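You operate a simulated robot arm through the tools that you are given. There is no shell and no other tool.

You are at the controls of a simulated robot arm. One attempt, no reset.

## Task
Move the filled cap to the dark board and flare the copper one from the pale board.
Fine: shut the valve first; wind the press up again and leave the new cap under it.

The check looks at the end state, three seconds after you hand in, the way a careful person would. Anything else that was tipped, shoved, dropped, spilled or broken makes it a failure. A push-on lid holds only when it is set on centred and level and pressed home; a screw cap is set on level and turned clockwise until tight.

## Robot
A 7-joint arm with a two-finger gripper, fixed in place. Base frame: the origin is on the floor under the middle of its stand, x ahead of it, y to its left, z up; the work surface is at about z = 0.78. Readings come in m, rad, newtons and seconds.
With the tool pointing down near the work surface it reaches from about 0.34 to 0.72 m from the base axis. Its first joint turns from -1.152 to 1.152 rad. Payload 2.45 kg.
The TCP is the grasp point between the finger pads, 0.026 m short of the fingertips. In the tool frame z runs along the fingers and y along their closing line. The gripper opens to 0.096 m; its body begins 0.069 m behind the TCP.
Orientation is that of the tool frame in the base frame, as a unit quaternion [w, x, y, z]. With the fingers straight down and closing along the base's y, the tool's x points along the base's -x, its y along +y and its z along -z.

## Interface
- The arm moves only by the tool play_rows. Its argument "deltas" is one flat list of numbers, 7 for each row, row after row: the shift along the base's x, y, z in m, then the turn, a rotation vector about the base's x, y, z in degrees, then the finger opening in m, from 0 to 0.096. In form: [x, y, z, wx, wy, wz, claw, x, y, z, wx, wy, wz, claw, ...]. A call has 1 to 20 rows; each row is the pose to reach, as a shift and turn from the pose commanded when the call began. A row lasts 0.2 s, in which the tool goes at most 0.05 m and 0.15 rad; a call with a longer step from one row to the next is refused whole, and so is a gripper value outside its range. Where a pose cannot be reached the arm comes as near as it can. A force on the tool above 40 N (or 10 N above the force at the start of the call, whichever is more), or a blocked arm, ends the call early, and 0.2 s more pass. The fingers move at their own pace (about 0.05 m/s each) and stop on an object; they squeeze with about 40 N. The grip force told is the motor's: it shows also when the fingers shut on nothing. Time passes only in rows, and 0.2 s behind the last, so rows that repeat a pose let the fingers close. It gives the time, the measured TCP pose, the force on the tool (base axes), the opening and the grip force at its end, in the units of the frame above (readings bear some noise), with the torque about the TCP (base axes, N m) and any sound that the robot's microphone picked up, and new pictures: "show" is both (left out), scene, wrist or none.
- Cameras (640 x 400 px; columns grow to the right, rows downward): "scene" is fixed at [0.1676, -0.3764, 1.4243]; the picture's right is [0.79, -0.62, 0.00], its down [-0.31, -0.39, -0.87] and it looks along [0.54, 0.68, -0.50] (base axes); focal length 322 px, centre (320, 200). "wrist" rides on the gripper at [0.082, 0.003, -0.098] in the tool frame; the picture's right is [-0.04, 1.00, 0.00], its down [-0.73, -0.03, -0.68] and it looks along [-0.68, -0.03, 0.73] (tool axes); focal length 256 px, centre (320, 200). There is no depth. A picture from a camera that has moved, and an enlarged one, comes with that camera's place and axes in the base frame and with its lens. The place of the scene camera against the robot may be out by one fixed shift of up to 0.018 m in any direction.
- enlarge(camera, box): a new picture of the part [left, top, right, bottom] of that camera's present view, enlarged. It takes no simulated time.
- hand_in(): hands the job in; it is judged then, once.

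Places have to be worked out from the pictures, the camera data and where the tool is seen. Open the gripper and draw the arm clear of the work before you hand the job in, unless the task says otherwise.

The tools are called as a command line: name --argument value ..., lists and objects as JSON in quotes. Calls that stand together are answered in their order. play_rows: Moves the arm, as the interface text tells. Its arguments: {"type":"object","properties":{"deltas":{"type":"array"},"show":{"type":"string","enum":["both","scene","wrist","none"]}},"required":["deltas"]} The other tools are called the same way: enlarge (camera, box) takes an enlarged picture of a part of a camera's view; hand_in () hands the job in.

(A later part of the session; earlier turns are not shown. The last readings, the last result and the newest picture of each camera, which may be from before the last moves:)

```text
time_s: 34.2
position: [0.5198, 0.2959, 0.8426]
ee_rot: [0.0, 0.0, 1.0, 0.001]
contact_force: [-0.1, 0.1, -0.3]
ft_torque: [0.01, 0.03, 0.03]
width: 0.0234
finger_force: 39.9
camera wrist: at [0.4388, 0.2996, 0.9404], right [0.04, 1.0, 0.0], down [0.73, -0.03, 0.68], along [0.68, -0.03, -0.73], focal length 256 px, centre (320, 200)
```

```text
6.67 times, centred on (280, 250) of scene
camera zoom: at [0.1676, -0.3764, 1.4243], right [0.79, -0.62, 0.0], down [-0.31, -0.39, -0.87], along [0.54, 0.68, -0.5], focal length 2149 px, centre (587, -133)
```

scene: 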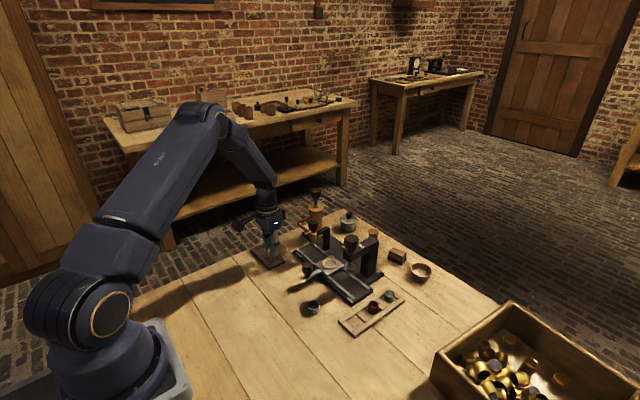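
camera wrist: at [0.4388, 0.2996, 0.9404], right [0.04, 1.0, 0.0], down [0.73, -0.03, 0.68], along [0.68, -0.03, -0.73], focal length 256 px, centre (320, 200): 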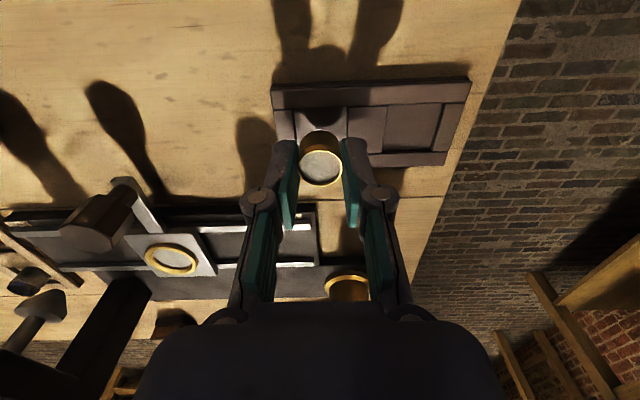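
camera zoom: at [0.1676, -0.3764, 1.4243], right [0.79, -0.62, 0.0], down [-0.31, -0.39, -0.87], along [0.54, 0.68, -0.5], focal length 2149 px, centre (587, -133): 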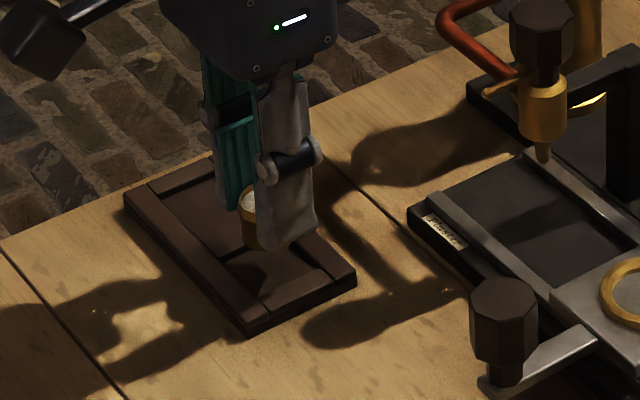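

The cap is centred over the pocket and about a centimetre above its floor. I lower it in 2 mm steps, watching for contact.

play_rows --deltas '[0, 0.0003, -0.002, 0, 0, 0, 0.01, 0, 0.0003, -0.004, 0, 0, 0, 0.01, 0, 0.0003, -0.006, 0, 0, 0, 0.01, 0, 0.0003, -0.008, 0, 0, 0, 0.01, 0, 0.0003, -0.01, 0, 0, 0, 0.01]' --show "none"

play_rows --deltas '[0, 0, -0.001, 0, 0, 0, 0.01, 0, 0, -0.002, 0, 0, 0, 0.01, 0, 0, -0.003, 0, 0, 0, 0.01]'

enlarge --camera "scene" --box '[240, 220, 320, 280]'

enlarge --camera "wrist" --box '[220, 20, 460, 220]'

```text
time_s: 35.4
position: [0.5205, 0.2957, 0.8342]
ee_rot: [0.0, 0.0, 1.0, 0.0]
contact_force: [0.2, 0.1, -0.1]
ft_torque: [-0.03, -0.01, -0.02]
width: 0.0235
finger_force: 40.0
```

```text
time_s: 36.2
position: [0.52, 0.2963, 0.8291]
ee_rot: [0.0, 0.0, 1.0, 0.0]
contact_force: [0.1, -0.4, -0.3]
ft_torque: [0.02, -0.02, 0.01]
width: 0.0237
finger_force: 40.0
camera wrist: at [0.4387, 0.2997, 0.927], right [0.04, 1.0, 0.0], down [0.73, -0.03, 0.68], along [0.68, -0.03, -0.73], focal length 256 px, centre (320, 200)
```

scene: 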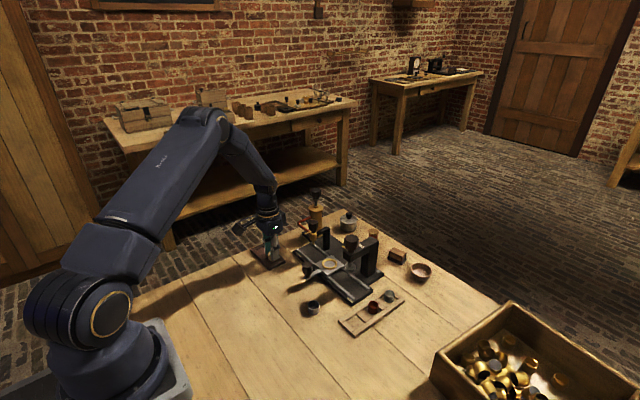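
wrist: 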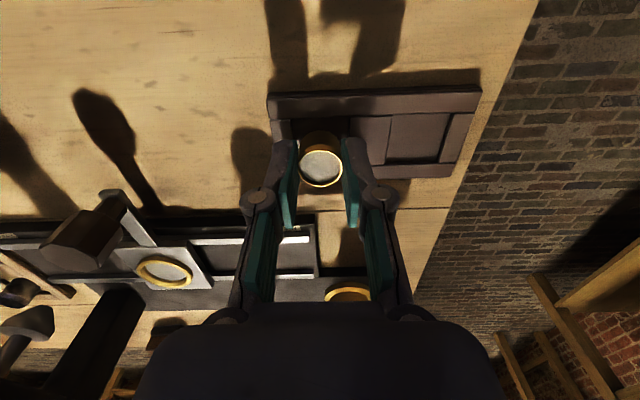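

```text
6.67 times, centred on (280, 250) of scene
camera zoom: at [0.1676, -0.3764, 1.4243], right [0.79, -0.62, 0.0], down [-0.31, -0.39, -0.87], along [0.54, 0.68, -0.5], focal length 2149 px, centre (587, -133)
```

zoom: 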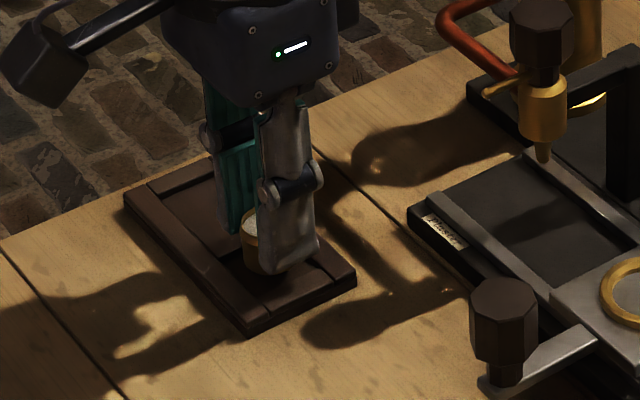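

```text
2.00 times, centred on (340, 120) of wrist
camera zoom: at [0.4387, 0.2997, 0.927], right [0.04, 1.0, 0.0], down [0.73, -0.03, 0.68], along [0.68, -0.03, -0.73], focal length 512 px, centre (280, 360)
```

zoom: 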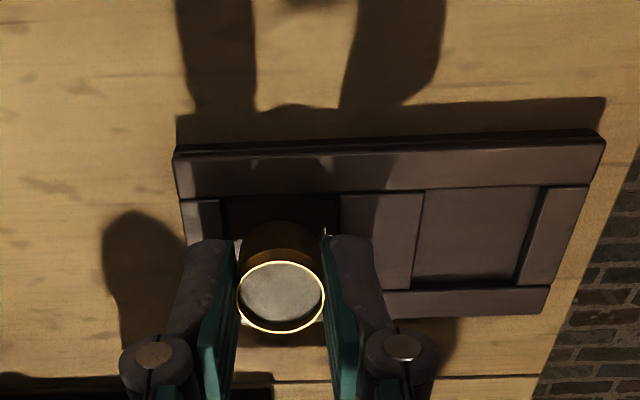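

Still no contact at z≈0.829. The cap is down between the pocket walls, so I keep lowering in 1 mm steps.

play_rows --deltas '[0, 0, -0.001, 0, 0, 0, 0.01, 0, 0, -0.002, 0, 0, 0, 0.01, 0, 0, -0.002, 0, 0, 0, 0.01]' --show "none"

play_rows --deltas '[0, 0, -0.001, 0, 0, 0, 0.01, 0, 0, -0.0015, 0, 0, 0, 0.01, 0, 0, -0.0015, 0, 0, 0, 0.01]' --show "none"

```text
time_s: 37.0
position: [0.5196, 0.2968, 0.8269]
ee_rot: [0.0, -0.001, 1.0, 0.0]
contact_force: [-0.1, 0.2, -0.1]
ft_torque: [0.01, -0.01, 0.0]
width: 0.0237
finger_force: 39.7
```

```text
time_s: 37.8
position: [0.5204, 0.2948, 0.8245]
ee_rot: [0.0, 0.0, 1.0, -0.001]
contact_force: [-0.4, -0.4, 0.0]
ft_torque: [-0.02, 0.01, 0.02]
width: 0.0236
finger_force: 40.6
```

No contact yet at z≈0.825, so I continue downward in 1 mm steps.

play_rows --deltas '[0, 0, -0.001, 0, 0, 0, 0.01, 0, 0, -0.002, 0, 0, 0, 0.01, 0, 0, -0.002, 0, 0, 0, 0.01]' --show "wrist"

enlarge --camera "scene" --box '[250, 230, 300, 280]'

enlarge --camera "wrist" --box '[250, 70, 390, 200]'

```text
time_s: 38.6
position: [0.5204, 0.2963, 0.8236]
ee_rot: [0.0, -0.001, 1.0, 0.0]
contact_force: [-0.3, -0.2, -0.3]
ft_torque: [0.02, 0.0, 0.02]
width: 0.0237
finger_force: 39.6
camera wrist: at [0.4389, 0.2998, 0.9217], right [0.04, 1.0, 0.0], down [0.73, -0.03, 0.68], along [0.68, -0.03, -0.73], focal length 256 px, centre (320, 200)
```

wrist: 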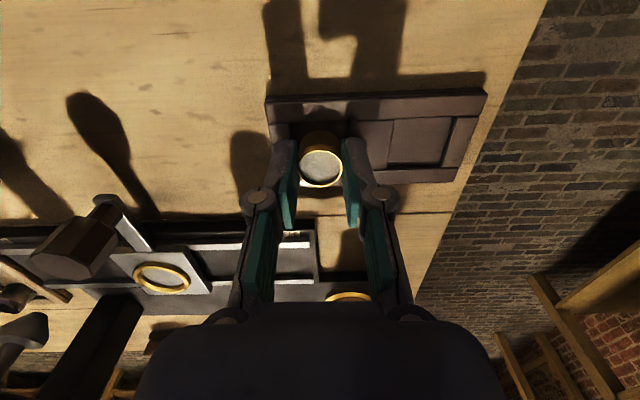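

```text
8.00 times, centred on (275, 255) of scene
camera zoom: at [0.1676, -0.3764, 1.4243], right [0.79, -0.62, 0.0], down [-0.31, -0.39, -0.87], along [0.54, 0.68, -0.5], focal length 2579 px, centre (680, -240)
```

zoom: 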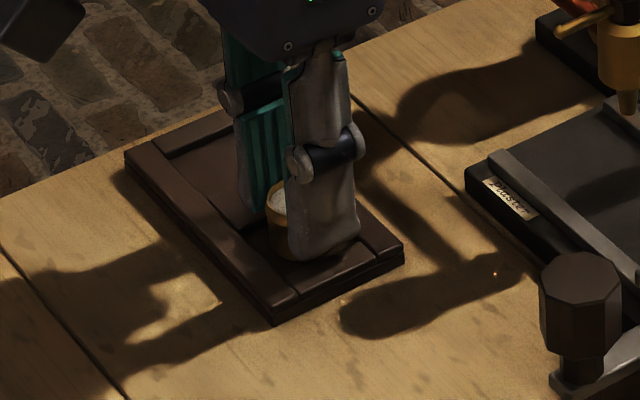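

```text
3.08 times, centred on (320, 135) of wrist
camera zoom: at [0.4389, 0.2998, 0.9217], right [0.04, 1.0, 0.0], down [0.73, -0.03, 0.68], along [0.68, -0.03, -0.73], focal length 788 px, centre (320, 400)
```

zoom: 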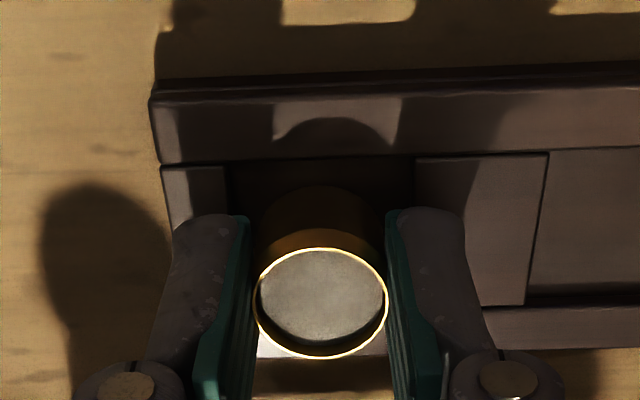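

No contact yet at z≈0.8236, with the fingertips near z≈0.798, just above the board walls. I go on in 1 mm steps and read the force each time.

play_rows --deltas '[0, 0, -0.001, 0, 0, 0, 0.01, 0, 0, -0.001, 0, 0, 0, 0.01]' --show "none"

play_rows --deltas '[0, 0, -0.001, 0, 0, 0, 0.01, 0, 0, -0.001, 0, 0, 0, 0.01]' --show "none"

```text
time_s: 39.2
position: [0.5208, 0.296, 0.8235]
ee_rot: [0.0, -0.001, 1.0, 0.0]
contact_force: [-0.7, -0.2, 2.2]
ft_torque: [0.0, 0.02, 0.01]
width: 0.0235
finger_force: 40.7
```

```text
time_s: 39.8
position: [0.5209, 0.2966, 0.823]
ee_rot: [0.001, 0.0, 1.0, 0.0]
contact_force: [-2.1, -1.7, 13.2]
ft_torque: [-0.04, 0.07, 0.0]
width: 0.0235
finger_force: 39.8
```

Contact now: 13 N upward with no torque, so the cap is down squarely on the pocket floor. I ease up 1 mm, open the fingers and rise.

play_rows --deltas '[0, 0, 0.001, 0, 0, 0, 0.01, 0, 0, 0.001, 0, 0, 0, 0.025, 0, 0, 0.001, 0, 0, 0, 0.036, 0, 0, 0.001, 0, 0, 0, 0.04, 0, 0, 0.01, 0, 0, 0, 0.04, 0, 0, 0.03, 0, 0, 0, 0.04, 0, 0, 0.07, 0, 0, 0, 0.04, 0, 0, 0.11, 0, 0, 0, 0.05]'

enlarge --camera "wrist" --box '[270, 30, 410, 150]'

enlarge --camera "scene" --box '[240, 230, 300, 280]'

```text
time_s: 41.6
position: [0.5207, 0.2969, 0.9333]
ee_rot: [0.0, 0.0, 1.0, 0.001]
contact_force: [-0.4, -0.6, 0.3]
ft_torque: [0.0, 0.0, -0.02]
width: 0.05
finger_force: 0.2
camera wrist: at [0.4401, 0.3002, 1.0322], right [0.04, 1.0, 0.0], down [0.73, -0.03, 0.68], along [0.68, -0.03, -0.73], focal length 256 px, centre (320, 200)
```

scene: 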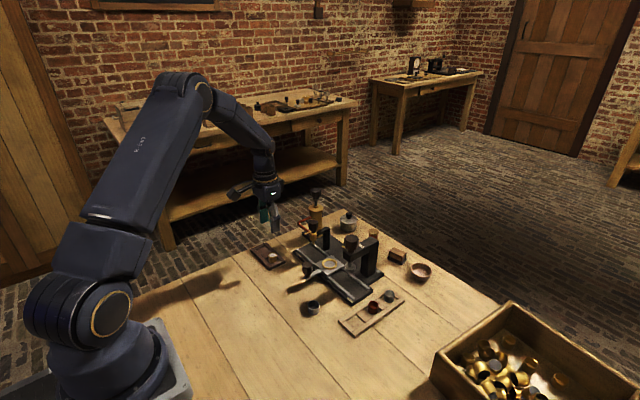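
wrist: 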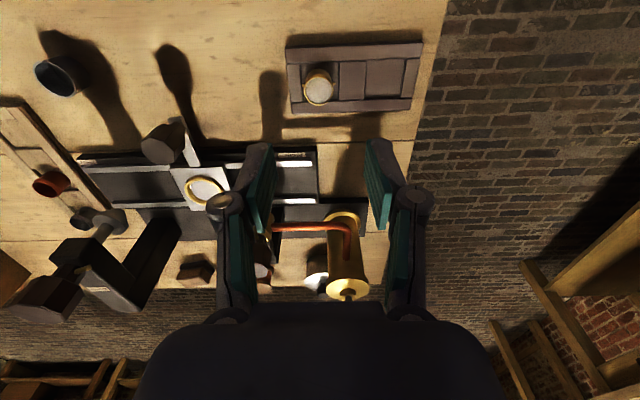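

```text
3.33 times, centred on (340, 90) of wrist
camera zoom: at [0.4401, 0.3002, 1.0322], right [0.04, 1.0, 0.0], down [0.73, -0.03, 0.68], along [0.68, -0.03, -0.73], focal length 853 px, centre (253, 567)
```

zoom: 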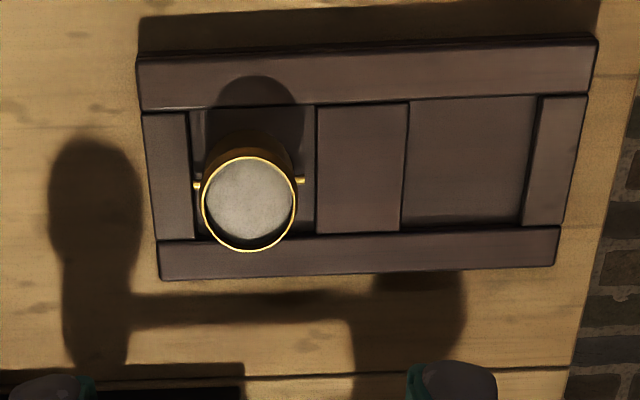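

```text
8.00 times, centred on (270, 255) of scene
camera zoom: at [0.1676, -0.3764, 1.4243], right [0.79, -0.62, 0.0], down [-0.31, -0.39, -0.87], along [0.54, 0.68, -0.5], focal length 2579 px, centre (720, -240)
```

zoom: 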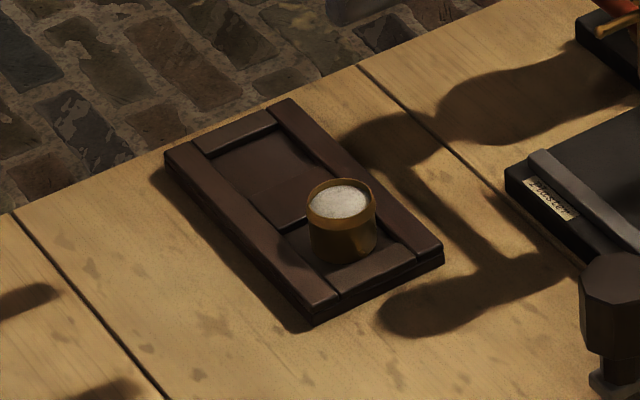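

The filled cap stands upright in the dark board's pocket. Next is the copper cap: I travel across on the near side of the rig to about (0.58, −0.02, 0.96) and look down on the pale board.

play_rows --deltas '[0, -0.02, 0.015, 0, 0, 0, 0.05, 0, -0.055, 0.03, 0, 0, 0, 0.05, 0, -0.095, 0.03, 0, 0, 0, 0.05, 0, -0.135, 0.03, 0, 0, 0, 0.05, 0, -0.175, 0.03, 0, 0, 0, 0.05, 0, -0.215, 0.03, 0, 0, 0, 0.05, 0.005, -0.255, 0.03, 0, 0, 0, 0.05, 0.02, -0.288, 0.03, 0, 0, 0, 0.05, 0.04, -0.312, 0.03, 0, 0, 0, 0.05, 0.06, -0.317, 0.03, 0, 0, 0, 0.05]'

enlarge --camera "wrist" --box '[240, 20, 440, 200]'

enlarge --camera "scene" --box '[335, 250, 435, 350]'

```text
time_s: 43.8
position: [0.5805, -0.0194, 0.9647]
ee_rot: [0.0, 0.0, 1.0, 0.0]
contact_force: [-0.5, -0.6, 0.1]
ft_torque: [0.0, 0.0, 0.02]
width: 0.05
finger_force: 0.1
camera wrist: at [0.4985, -0.0164, 1.0628], right [0.04, 1.0, 0.0], down [0.73, -0.03, 0.68], along [0.68, -0.03, -0.73], focal length 256 px, centre (320, 200)
```

scene: 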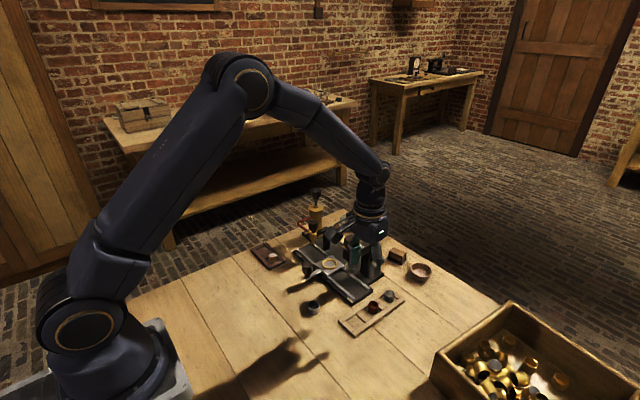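
wrist: 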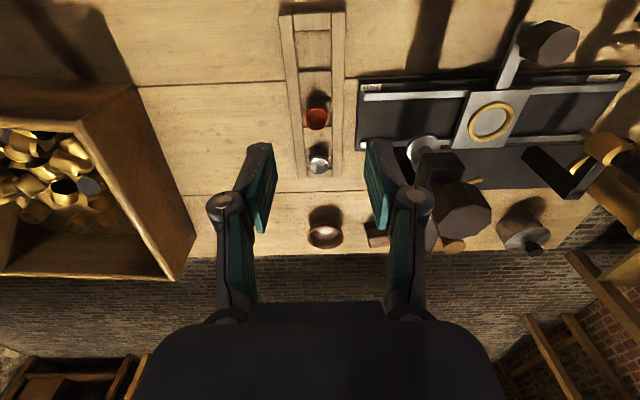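

```text
2.22 times, centred on (340, 110) of wrist
camera zoom: at [0.4985, -0.0164, 1.0628], right [0.04, 1.0, 0.0], down [0.73, -0.03, 0.68], along [0.68, -0.03, -0.73], focal length 569 px, centre (276, 400)
```

zoom: 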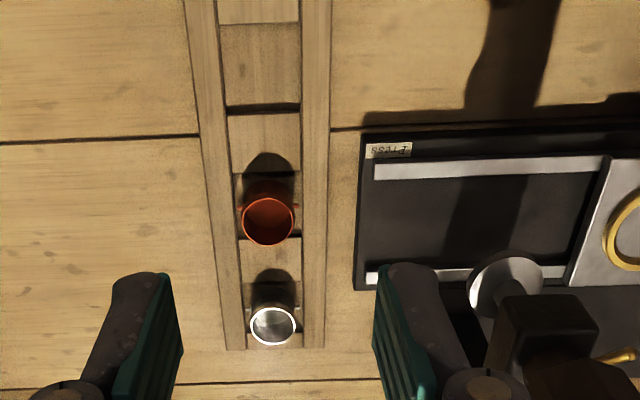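

```text
4.00 times, centred on (385, 300) of scene
camera zoom: at [0.1676, -0.3764, 1.4243], right [0.79, -0.62, 0.0], down [-0.31, -0.39, -0.87], along [0.54, 0.68, -0.5], focal length 1290 px, centre (60, -200)
```

zoom: 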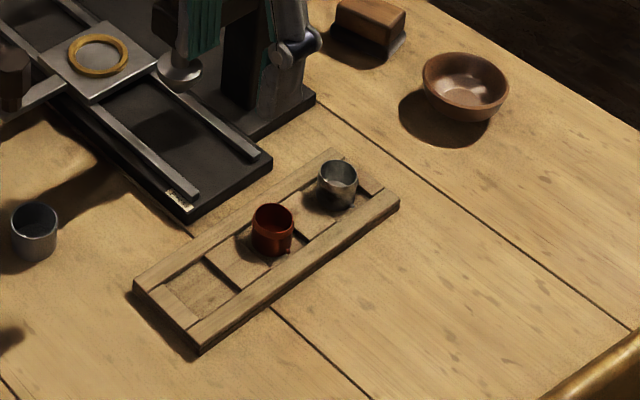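

The copper cap is close to (0.62, −0.025). I enlarge it to see which way its lugs point and how much room there is around it in its pocket.

enlarge --camera "wrist" --box '[290, 80, 350, 180]'

enlarge --camera "scene" --box '[355, 280, 405, 320]'

```text
4.00 times, centred on (320, 130) of wrist
camera zoom: at [0.4985, -0.0164, 1.0628], right [0.04, 1.0, 0.0], down [0.73, -0.03, 0.68], along [0.68, -0.03, -0.73], focal length 1024 px, centre (320, 480)
```

zoom: 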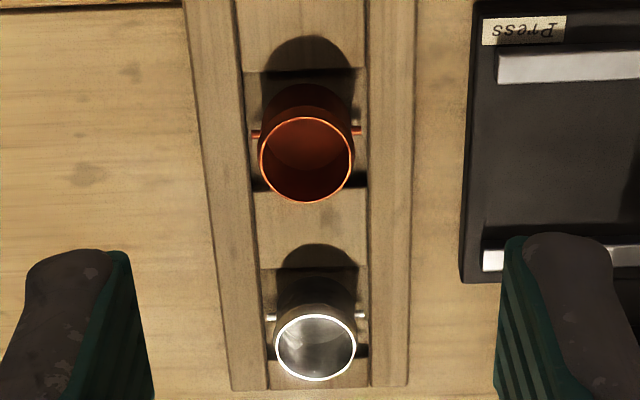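

```text
10.00 times, centred on (380, 300) of scene
camera zoom: at [0.1676, -0.3764, 1.4243], right [0.79, -0.62, 0.0], down [-0.31, -0.39, -0.87], along [0.54, 0.68, -0.5], focal length 3224 px, centre (-280, -800)
```

zoom: 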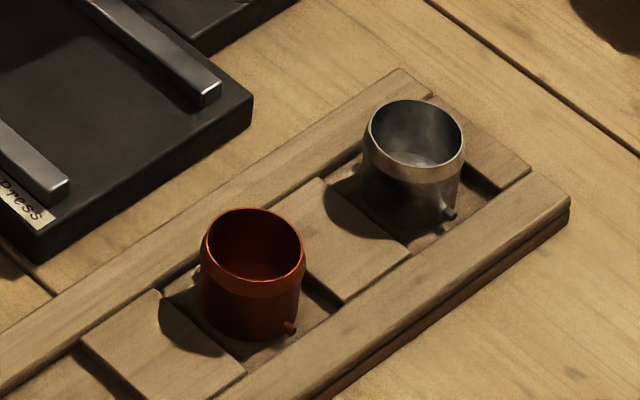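

The copper cap has its lugs at ±y near z≈0.793 and its rim near z≈0.81, centred near (0.6196, −0.0256). I move over it at z≈0.90 with fingers open 45 mm and re-check.

play_rows --deltas '[0.02, -0.003, -0.02, 0, 0, 0, 0.045, 0.039, -0.006, -0.045, 0, 0, 0, 0.042, 0.039, -0.006, -0.07, 0, 0, 0, 0.042, 0.039, -0.006, -0.07, 0, 0, 0, 0.042]'

enlarge --camera "wrist" --box '[250, 60, 390, 180]'

enlarge --camera "scene" --box '[335, 230, 435, 330]'

```text
time_s: 44.8
position: [0.6178, -0.0263, 0.8923]
ee_rot: [0.001, -0.001, 1.0, 0.0]
contact_force: [-0.6, 0.1, -0.7]
ft_torque: [0.01, -0.02, -0.03]
width: 0.0419
finger_force: 0.0
camera wrist: at [0.5366, -0.0232, 0.9909], right [0.04, 1.0, 0.0], down [0.73, -0.03, 0.68], along [0.68, -0.03, -0.73], focal length 256 px, centre (320, 200)
```

scene: 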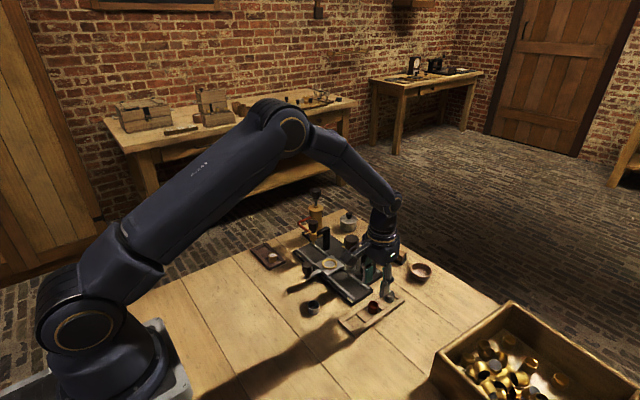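
wrist: 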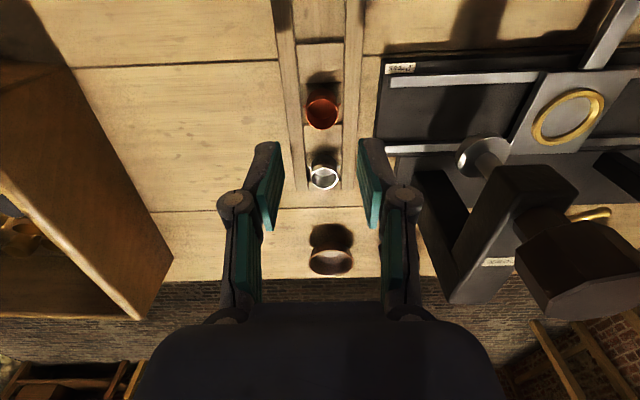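

```text
3.33 times, centred on (320, 120) of wrist
camera zoom: at [0.5366, -0.0232, 0.9909], right [0.04, 1.0, 0.0], down [0.73, -0.03, 0.68], along [0.68, -0.03, -0.73], focal length 853 px, centre (320, 467)
```

zoom: 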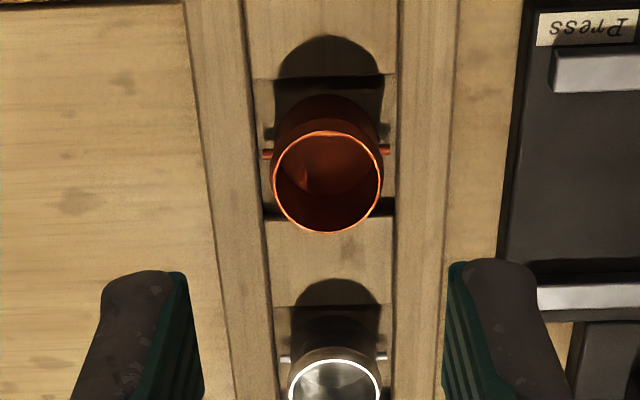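

```text
4.00 times, centred on (385, 280) of scene
camera zoom: at [0.1676, -0.3764, 1.4243], right [0.79, -0.62, 0.0], down [-0.31, -0.39, -0.87], along [0.54, 0.68, -0.5], focal length 1290 px, centre (60, -120)
```

zoom: 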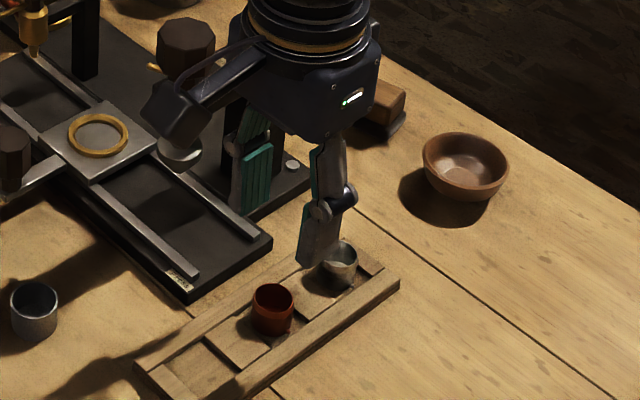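

The copper rim centre projects 1 mm from the tool axis. I correct by 1 mm, go down to z≈0.8245 (fingertips above the lugs and rails) and close.

play_rows --deltas '[0.001, 0.001, -0.02, 0, 0, 0, 0.04, 0.001, 0.001, -0.042, 0, 0, 0, 0.04, 0.001, 0.001, -0.058, 0, 0, 0, 0.04, 0.001, 0.001, -0.067, 0, 0, 0, 0.04, 0.001, 0.001, -0.067, 0, 0, 0, 0.03, 0.001, 0.001, -0.067, 0, 0, 0, 0.02, 0.001, 0.001, -0.067, 0, 0, 0, 0.01, 0.001, 0.001, -0.067, 0, 0, 0, 0.01]'

enlarge --camera "wrist" --box '[250, 60, 390, 200]'

enlarge --camera "scene" --box '[335, 230, 435, 330]'

```text
time_s: 46.6
position: [0.6198, -0.0261, 0.8251]
ee_rot: [0.0, 0.0, 1.0, 0.0]
contact_force: [0.0, 0.5, 0.7]
ft_torque: [0.0, 0.03, 0.01]
width: 0.0237
finger_force: 40.5
camera wrist: at [0.538, -0.023, 0.9228], right [0.04, 1.0, 0.0], down [0.73, -0.03, 0.68], along [0.68, -0.03, -0.73], focal length 256 px, centre (320, 200)
```

scene: 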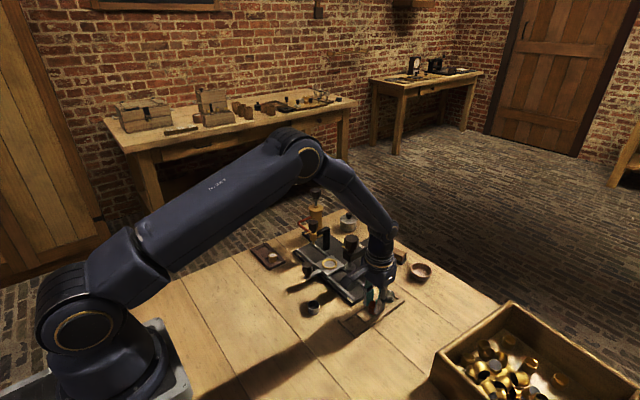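
wrist: 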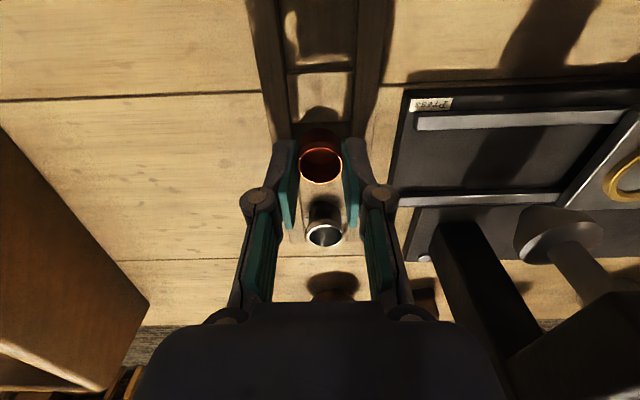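

```text
2.86 times, centred on (320, 130) of wrist
camera zoom: at [0.538, -0.023, 0.9228], right [0.04, 1.0, 0.0], down [0.73, -0.03, 0.68], along [0.68, -0.03, -0.73], focal length 731 px, centre (320, 400)
```

zoom: 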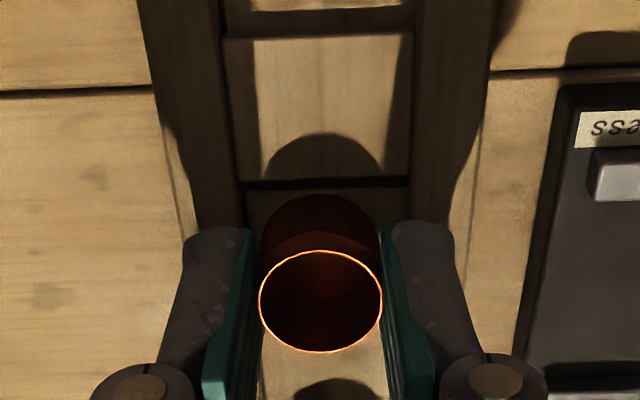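

```text
4.00 times, centred on (385, 280) of scene
camera zoom: at [0.1676, -0.3764, 1.4243], right [0.79, -0.62, 0.0], down [-0.31, -0.39, -0.87], along [0.54, 0.68, -0.5], focal length 1290 px, centre (60, -120)
```

zoom: 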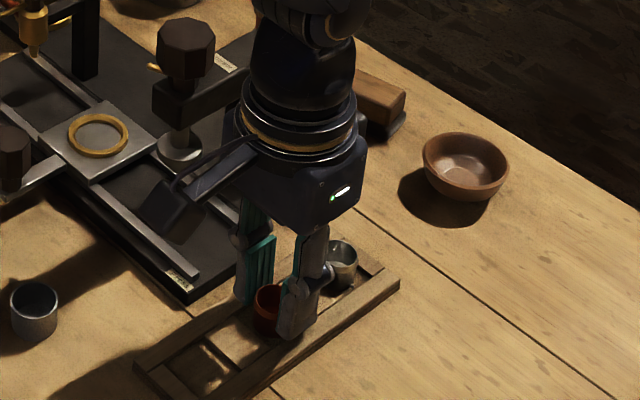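

The copper cap is gripped at 23.7 mm. I lift it straight up slowly and bring it back toward −x, clear of the press, then check it.

play_rows --deltas '[0, 0, 0.003, 0, 0, 0, 0.01, 0, 0, 0.01, 0, 0, 0, 0.01, 0, 0, 0.022, 0, 0, 0, 0.01, 0, 0, 0.042, 0, 0, 0, 0.01, 0, 0, 0.07, 0, 0, 0, 0.01, -0.005, 0, 0.1, 0, 0, 0, 0.01, -0.025, 0, 0.125, 0, 0, 0, 0.01, -0.055, 0.005, 0.135, 0, 0, 0, 0.01, -0.08, 0.02, 0.135, 0, 0, 0, 0.01, -0.09, 0.05, 0.135, 0, 0, 0, 0.01, -0.09, 0.085, 0.135, 0, 0, 0, 0.01, -0.09, 0.12, 0.135, 0, 0, 0, 0.01, -0.085, 0.15, 0.135, 0, 0, 0, 0.01, -0.065, 0.174, 0.135, 0, 0, 0, 0.01, -0.04, 0.184, 0.135, 0, 0, 0, 0.01, -0.015, 0.184, 0.135, 0, 0, 0, 0.01, 0.0, 0.184, 0.13, 0, 0, 0, 0.01, 0.008, 0.184, 0.13, 0, 0, 0, 0.01]'

enlarge --camera "wrist" --box '[230, 40, 410, 200]'

enlarge --camera "scene" --box '[290, 190, 430, 330]'

```text
time_s: 50.4
position: [0.629, 0.1598, 0.9555]
ee_rot: [0.0, -0.001, 1.0, -0.001]
contact_force: [1.3, -0.6, -0.1]
ft_torque: [0.02, -0.02, 0.0]
width: 0.0235
finger_force: 39.7
camera wrist: at [0.5473, 0.1627, 1.0535], right [0.04, 1.0, 0.0], down [0.73, -0.03, 0.68], along [0.68, -0.03, -0.73], focal length 256 px, centre (320, 200)
```

scene: 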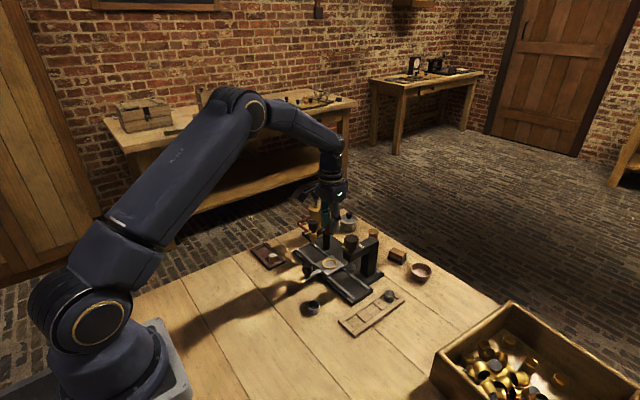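
wrist: 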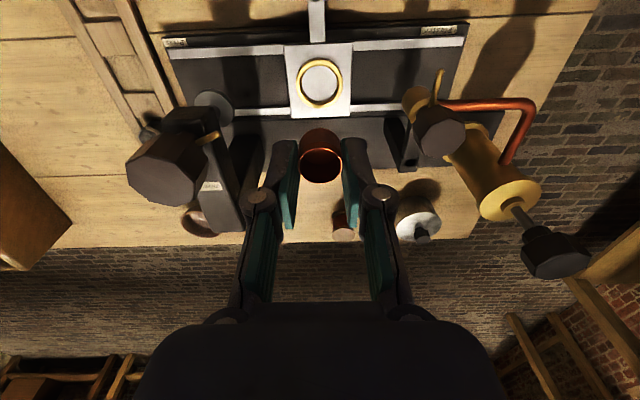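

```text
2.50 times, centred on (320, 120) of wrist
camera zoom: at [0.5473, 0.1627, 1.0535], right [0.04, 1.0, 0.0], down [0.73, -0.03, 0.68], along [0.68, -0.03, -0.73], focal length 640 px, centre (320, 400)
```

zoom: 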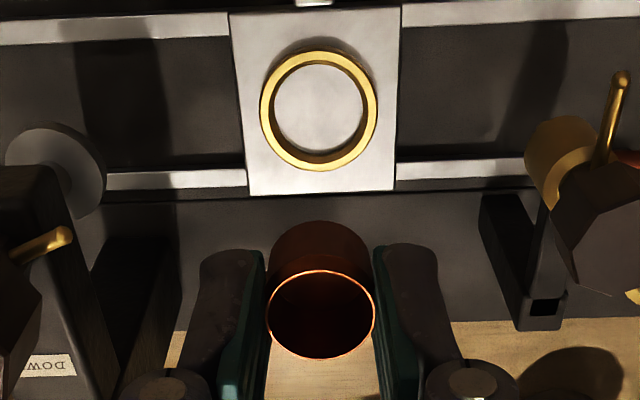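

```text
2.86 times, centred on (360, 260) of scene
camera zoom: at [0.1676, -0.3764, 1.4243], right [0.79, -0.62, 0.0], down [-0.31, -0.39, -0.87], along [0.54, 0.68, -0.5], focal length 921 px, centre (206, 29)
```

zoom: 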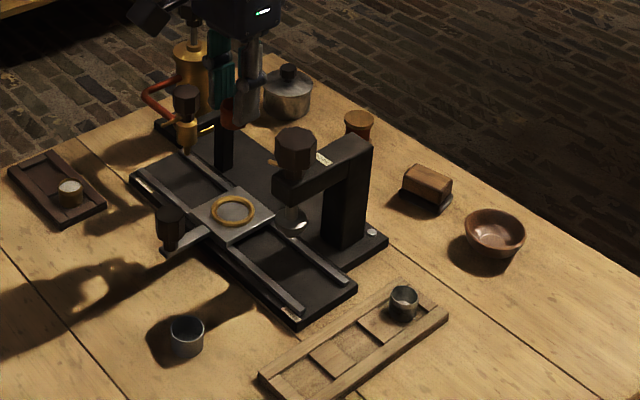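

The copper cap is held level over the carriage. The ring centre is about 2.5 mm further in x and half a millimetre less in y than the cap. I correct and descend to about 10 mm above the seat for a final check.

play_rows --deltas '[0.0025, -0.0004, -0.015, 0, 0, 0, 0.01, 0.0025, -0.0004, -0.04, 0, 0, 0, 0.01, 0.0025, -0.0004, -0.065, 0, 0, 0, 0.01, 0.0025, -0.0004, -0.085, 0, 0, 0, 0.01, 0.0025, -0.0004, -0.097, 0, 0, 0, 0.01, 0.0025, -0.0004, -0.1, 0, 0, 0, 0.01, 0.0025, -0.0004, -0.1, 0, 0, 0, 0.01]'

enlarge --camera "wrist" --box '[240, 40, 400, 200]'

enlarge --camera "scene" --box '[300, 225, 370, 295]'

```text
time_s: 52.0
position: [0.631, 0.1588, 0.8544]
ee_rot: [0.0, 0.0, 1.0, -0.001]
contact_force: [-0.3, 0.9, 0.3]
ft_torque: [-0.02, 0.01, -0.03]
width: 0.0236
finger_force: 40.0
camera wrist: at [0.5496, 0.1623, 0.9518], right [0.04, 1.0, 0.0], down [0.73, -0.03, 0.68], along [0.68, -0.03, -0.73], focal length 256 px, centre (320, 200)
```

scene: 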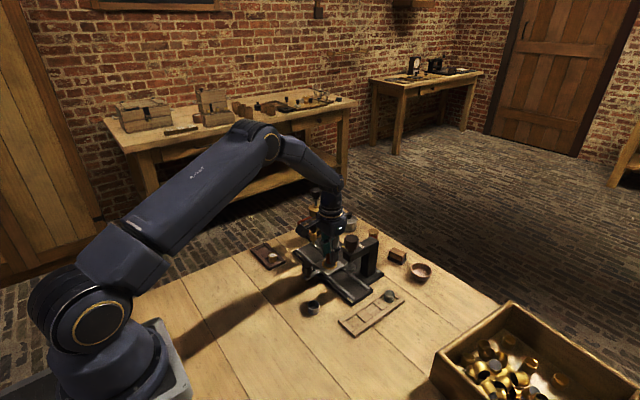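
wrist: 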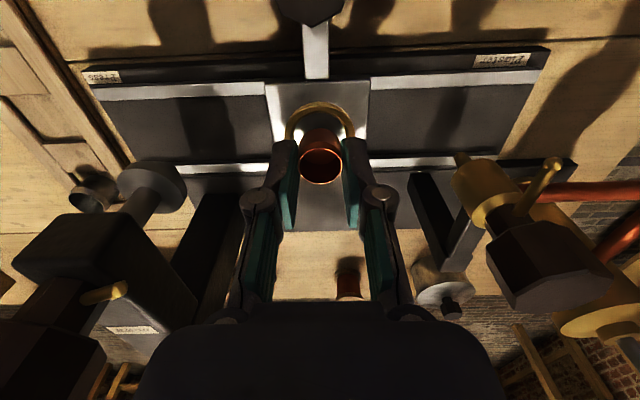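

```text
2.50 times, centred on (320, 120) of wrist
camera zoom: at [0.5496, 0.1623, 0.9518], right [0.04, 1.0, 0.0], down [0.73, -0.03, 0.68], along [0.68, -0.03, -0.73], focal length 640 px, centre (320, 400)
```

zoom: 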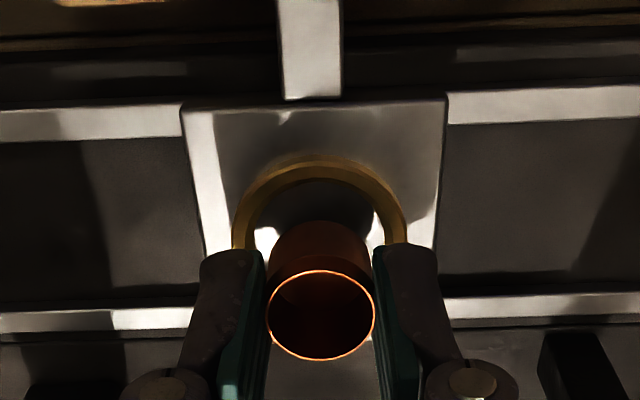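

```text
5.71 times, centred on (335, 260) of scene
camera zoom: at [0.1676, -0.3764, 1.4243], right [0.79, -0.62, 0.0], down [-0.31, -0.39, -0.87], along [0.54, 0.68, -0.5], focal length 1842 px, centre (234, -143)
```

zoom: 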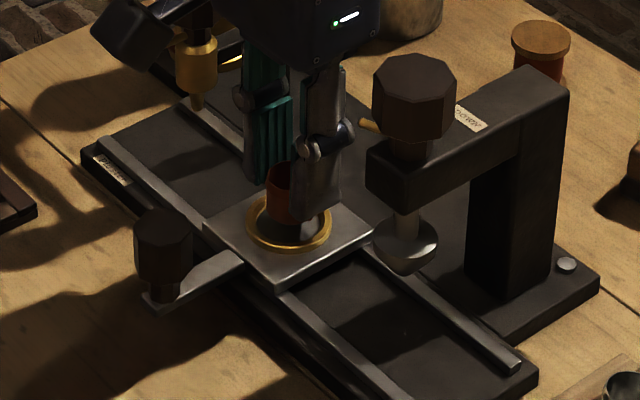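

The copper cap now reads (0.6292, 0.1589) against the ring centre at about (0.630, 0.159), so it is centred within a millimetre. I lower it onto the seat in small steps.

play_rows --deltas '[0.0005, 0, -0.003, 0, 0, 0, 0.01, 0.0005, 0, -0.006, 0, 0, 0, 0.01, 0.0005, 0, -0.008, 0, 0, 0, 0.01, 0.0005, 0, -0.009, 0, 0, 0, 0.01]' --show "none"

play_rows --deltas '[0, 0, -0.001, 0, 0, 0, 0.01, 0, 0, -0.0015, 0, 0, 0, 0.01]' --show "none"

```text
time_s: 53.0
position: [0.6315, 0.1582, 0.8443]
ee_rot: [0.0, -0.001, 1.0, 0.0]
contact_force: [-0.4, 0.0, 0.1]
ft_torque: [0.0, -0.03, 0.03]
width: 0.0235
finger_force: 40.1
```

```text
time_s: 53.6
position: [0.6318, 0.1585, 0.8445]
ee_rot: [0.0, -0.001, 1.0, 0.0]
contact_force: [-1.8, -0.7, 4.6]
ft_torque: [0.04, 0.06, -0.02]
width: 0.0237
finger_force: 40.0
```

Contact at 4.6 N, right at the predicted height, so the cap is on the seat. I open gently, rise straight up and look.

play_rows --deltas '[0, 0, 0.0005, 0, 0, 0, 0.015, 0, 0, 0.0005, 0, 0, 0, 0.028, 0, 0, 0.0005, 0, 0, 0, 0.038, 0, 0, 0.0005, 0, 0, 0, 0.04, 0, 0, 0.012, 0, 0, 0, 0.04, 0, 0, 0.035, 0, 0, 0, 0.04, 0, 0, 0.07, 0, 0, 0, 0.04, 0, 0, 0.11, 0, 0, 0, 0.045, -0.03, 0, 0.12, 0, 0, 0, 0.06, -0.05, 0, 0.12, 0, 0, 0, 0.06]'

enlarge --camera "wrist" --box '[260, 80, 380, 180]'

enlarge --camera "scene" --box '[325, 230, 385, 290]'

enlarge --camera "wrist" --box '[120, 100, 300, 280]'

```text
time_s: 55.8
position: [0.5812, 0.1579, 0.9664]
ee_rot: [0.001, 0.001, 1.0, -0.001]
contact_force: [0.0, -0.6, 0.0]
ft_torque: [-0.01, 0.03, 0.01]
width: 0.0601
finger_force: 0.2
camera wrist: at [0.4993, 0.1612, 1.0633], right [0.04, 1.0, 0.0], down [0.73, -0.03, 0.68], along [0.68, -0.03, -0.73], focal length 256 px, centre (320, 200)
```

scene: 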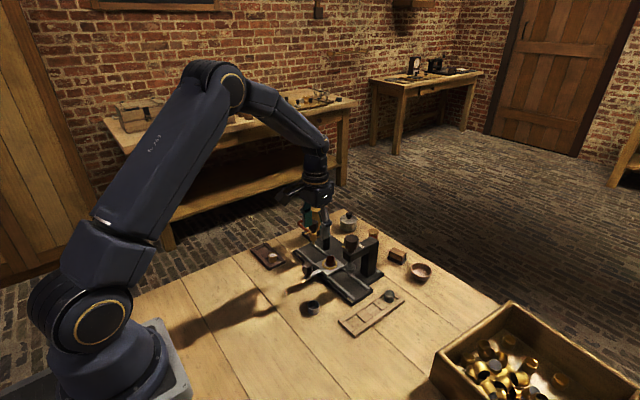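
wrist: 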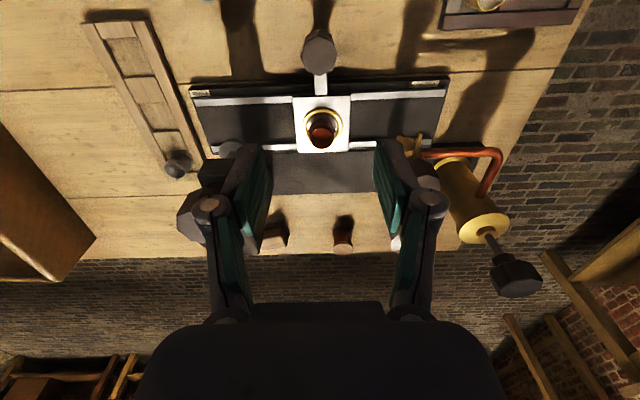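

```text
4.00 times, centred on (320, 130) of wrist
camera zoom: at [0.4993, 0.1612, 1.0633], right [0.04, 1.0, 0.0], down [0.73, -0.03, 0.68], along [0.68, -0.03, -0.73], focal length 1024 px, centre (320, 480)
```

zoom: 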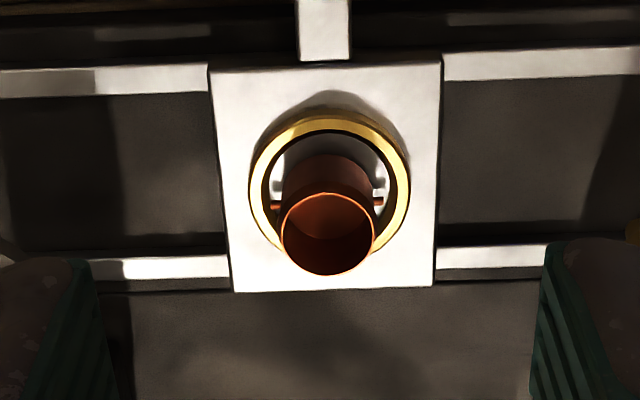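

```text
6.67 times, centred on (355, 260) of scene
camera zoom: at [0.1676, -0.3764, 1.4243], right [0.79, -0.62, 0.0], down [-0.31, -0.39, -0.87], along [0.54, 0.68, -0.5], focal length 2149 px, centre (87, -200)
```

zoom: 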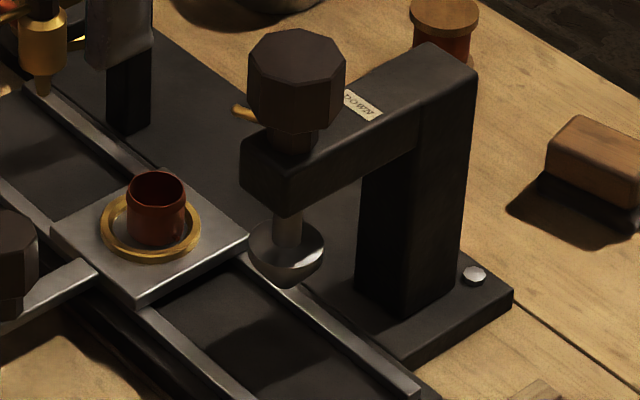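

```text
2.22 times, centred on (210, 190) of wrist
camera zoom: at [0.4993, 0.1612, 1.0633], right [0.04, 1.0, 0.0], down [0.73, -0.03, 0.68], along [0.68, -0.03, -0.73], focal length 569 px, centre (564, 222)
```

zoom: 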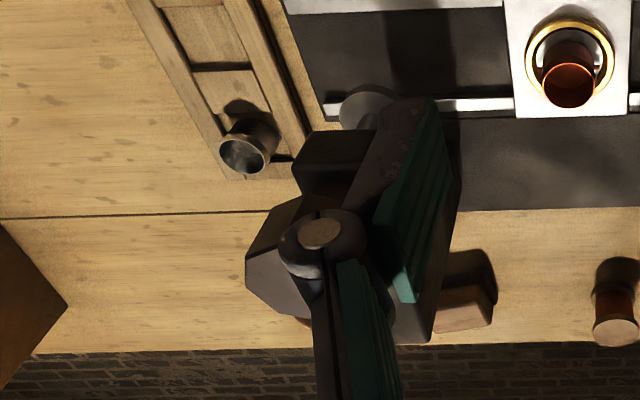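

The copper cap stands upright in the ring, centred to within about 1 mm. The press tip looks only a couple of millimetres above the cap's rim height, so before sliding under it I want to know how the press moves. I hover over the press knob to locate it.

play_rows --deltas '[0, 0, 0.035, 0, 0, 0, 0.06, 0, -0.025, 0.06, 0, 0, 0, 0.06, 0.005, -0.055, 0.06, 0, 0, 0, 0.06, 0.015, -0.081, 0.06, 0, 0, 0, 0.06, 0.015, -0.081, 0.06, 0, 0, 0, 0.06]'

enlarge --camera "wrist" --box '[230, 60, 410, 260]'

enlarge --camera "scene" --box '[325, 220, 405, 300]'

```text
time_s: 57.0
position: [0.5972, 0.076, 1.0256]
ee_rot: [0.0, 0.0, 1.0, 0.0]
contact_force: [0.4, -0.2, 0.4]
ft_torque: [0.04, -0.02, 0.03]
width: 0.0602
finger_force: 0.0
camera wrist: at [0.5155, 0.0788, 1.1238], right [0.04, 1.0, 0.0], down [0.73, -0.03, 0.68], along [0.68, -0.03, -0.73], focal length 256 px, centre (320, 200)
```

scene: 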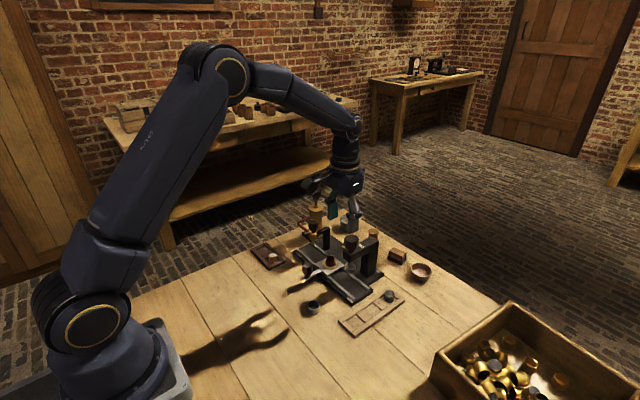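
wrist: 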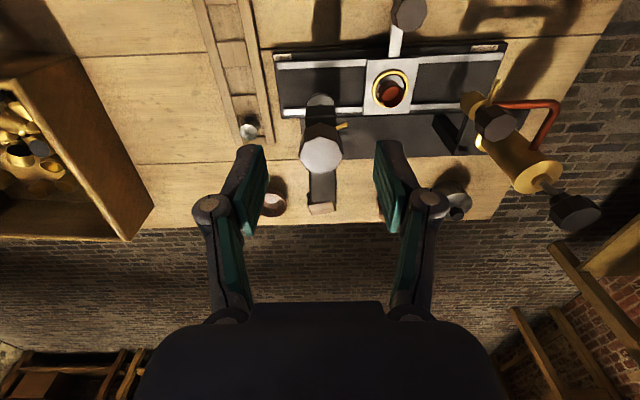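

```text
2.00 times, centred on (320, 160) of wrist
camera zoom: at [0.5155, 0.0788, 1.1238], right [0.04, 1.0, 0.0], down [0.73, -0.03, 0.68], along [0.68, -0.03, -0.73], focal length 512 px, centre (320, 280)
```

zoom: 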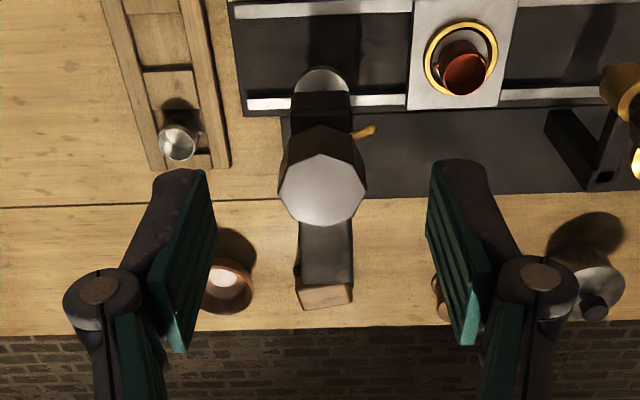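

```text
5.00 times, centred on (365, 260) of scene
camera zoom: at [0.1676, -0.3764, 1.4243], right [0.79, -0.62, 0.0], down [-0.31, -0.39, -0.87], along [0.54, 0.68, -0.5], focal length 1612 px, centre (95, -100)
```

zoom: 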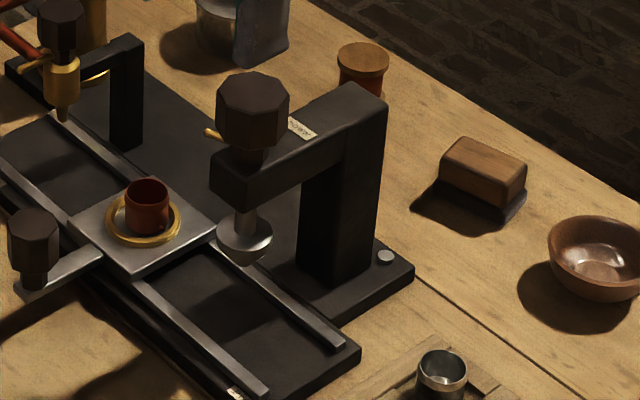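

The press knob is centred near (0.630, 0.0745) with its top at z≈0.947, and its pin points to about 100°. I grip it now, with the carriage clear of the ram, to find out which way drives the ram.

play_rows --deltas '[0.015, -0.0015, 0, 0, 0, 7.5, 0.06, 0.0325, -0.0015, 0, 0, 0, 15, 0.06, 0.0325, -0.0015, -0.02, 0, 0, 22.5, 0.06, 0.0325, -0.0015, -0.045, 0, 0, 22.5, 0.06]' --show "wrist"

enlarge --camera "wrist" --box '[230, 40, 410, 220]'

```text
time_s: 58.0
position: [0.6303, 0.0755, 0.978]
ee_rot: [-0.001, -0.196, 0.981, 0.0]
contact_force: [-0.6, 0.3, -0.2]
ft_torque: [0.0, 0.02, 0.0]
width: 0.0597
finger_force: 0.1
camera wrist: at [0.5534, 0.0462, 1.0764], right [-0.35, 0.94, 0.0], down [0.69, 0.26, 0.68], along [0.64, 0.24, -0.73], focal length 256 px, centre (320, 200)
```

wrist: 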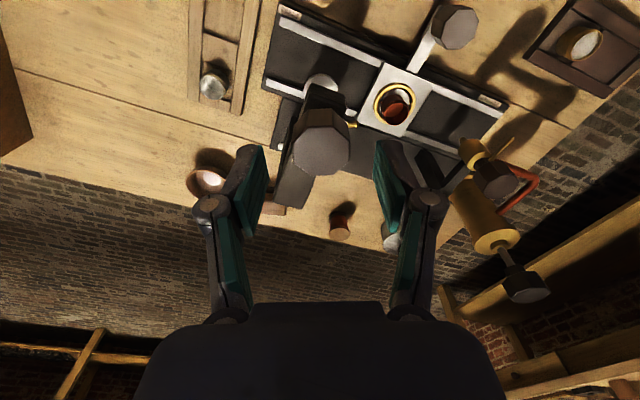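

```text
2.22 times, centred on (320, 130) of wrist
camera zoom: at [0.5534, 0.0462, 1.0764], right [-0.35, 0.94, 0.0], down [0.69, 0.26, 0.68], along [0.64, 0.24, -0.73], focal length 569 px, centre (320, 356)
```

zoom: 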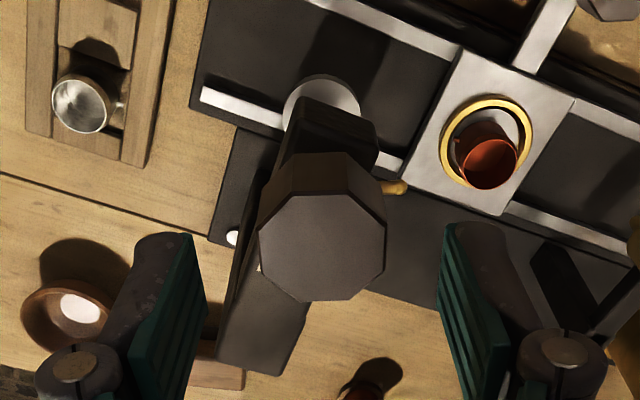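

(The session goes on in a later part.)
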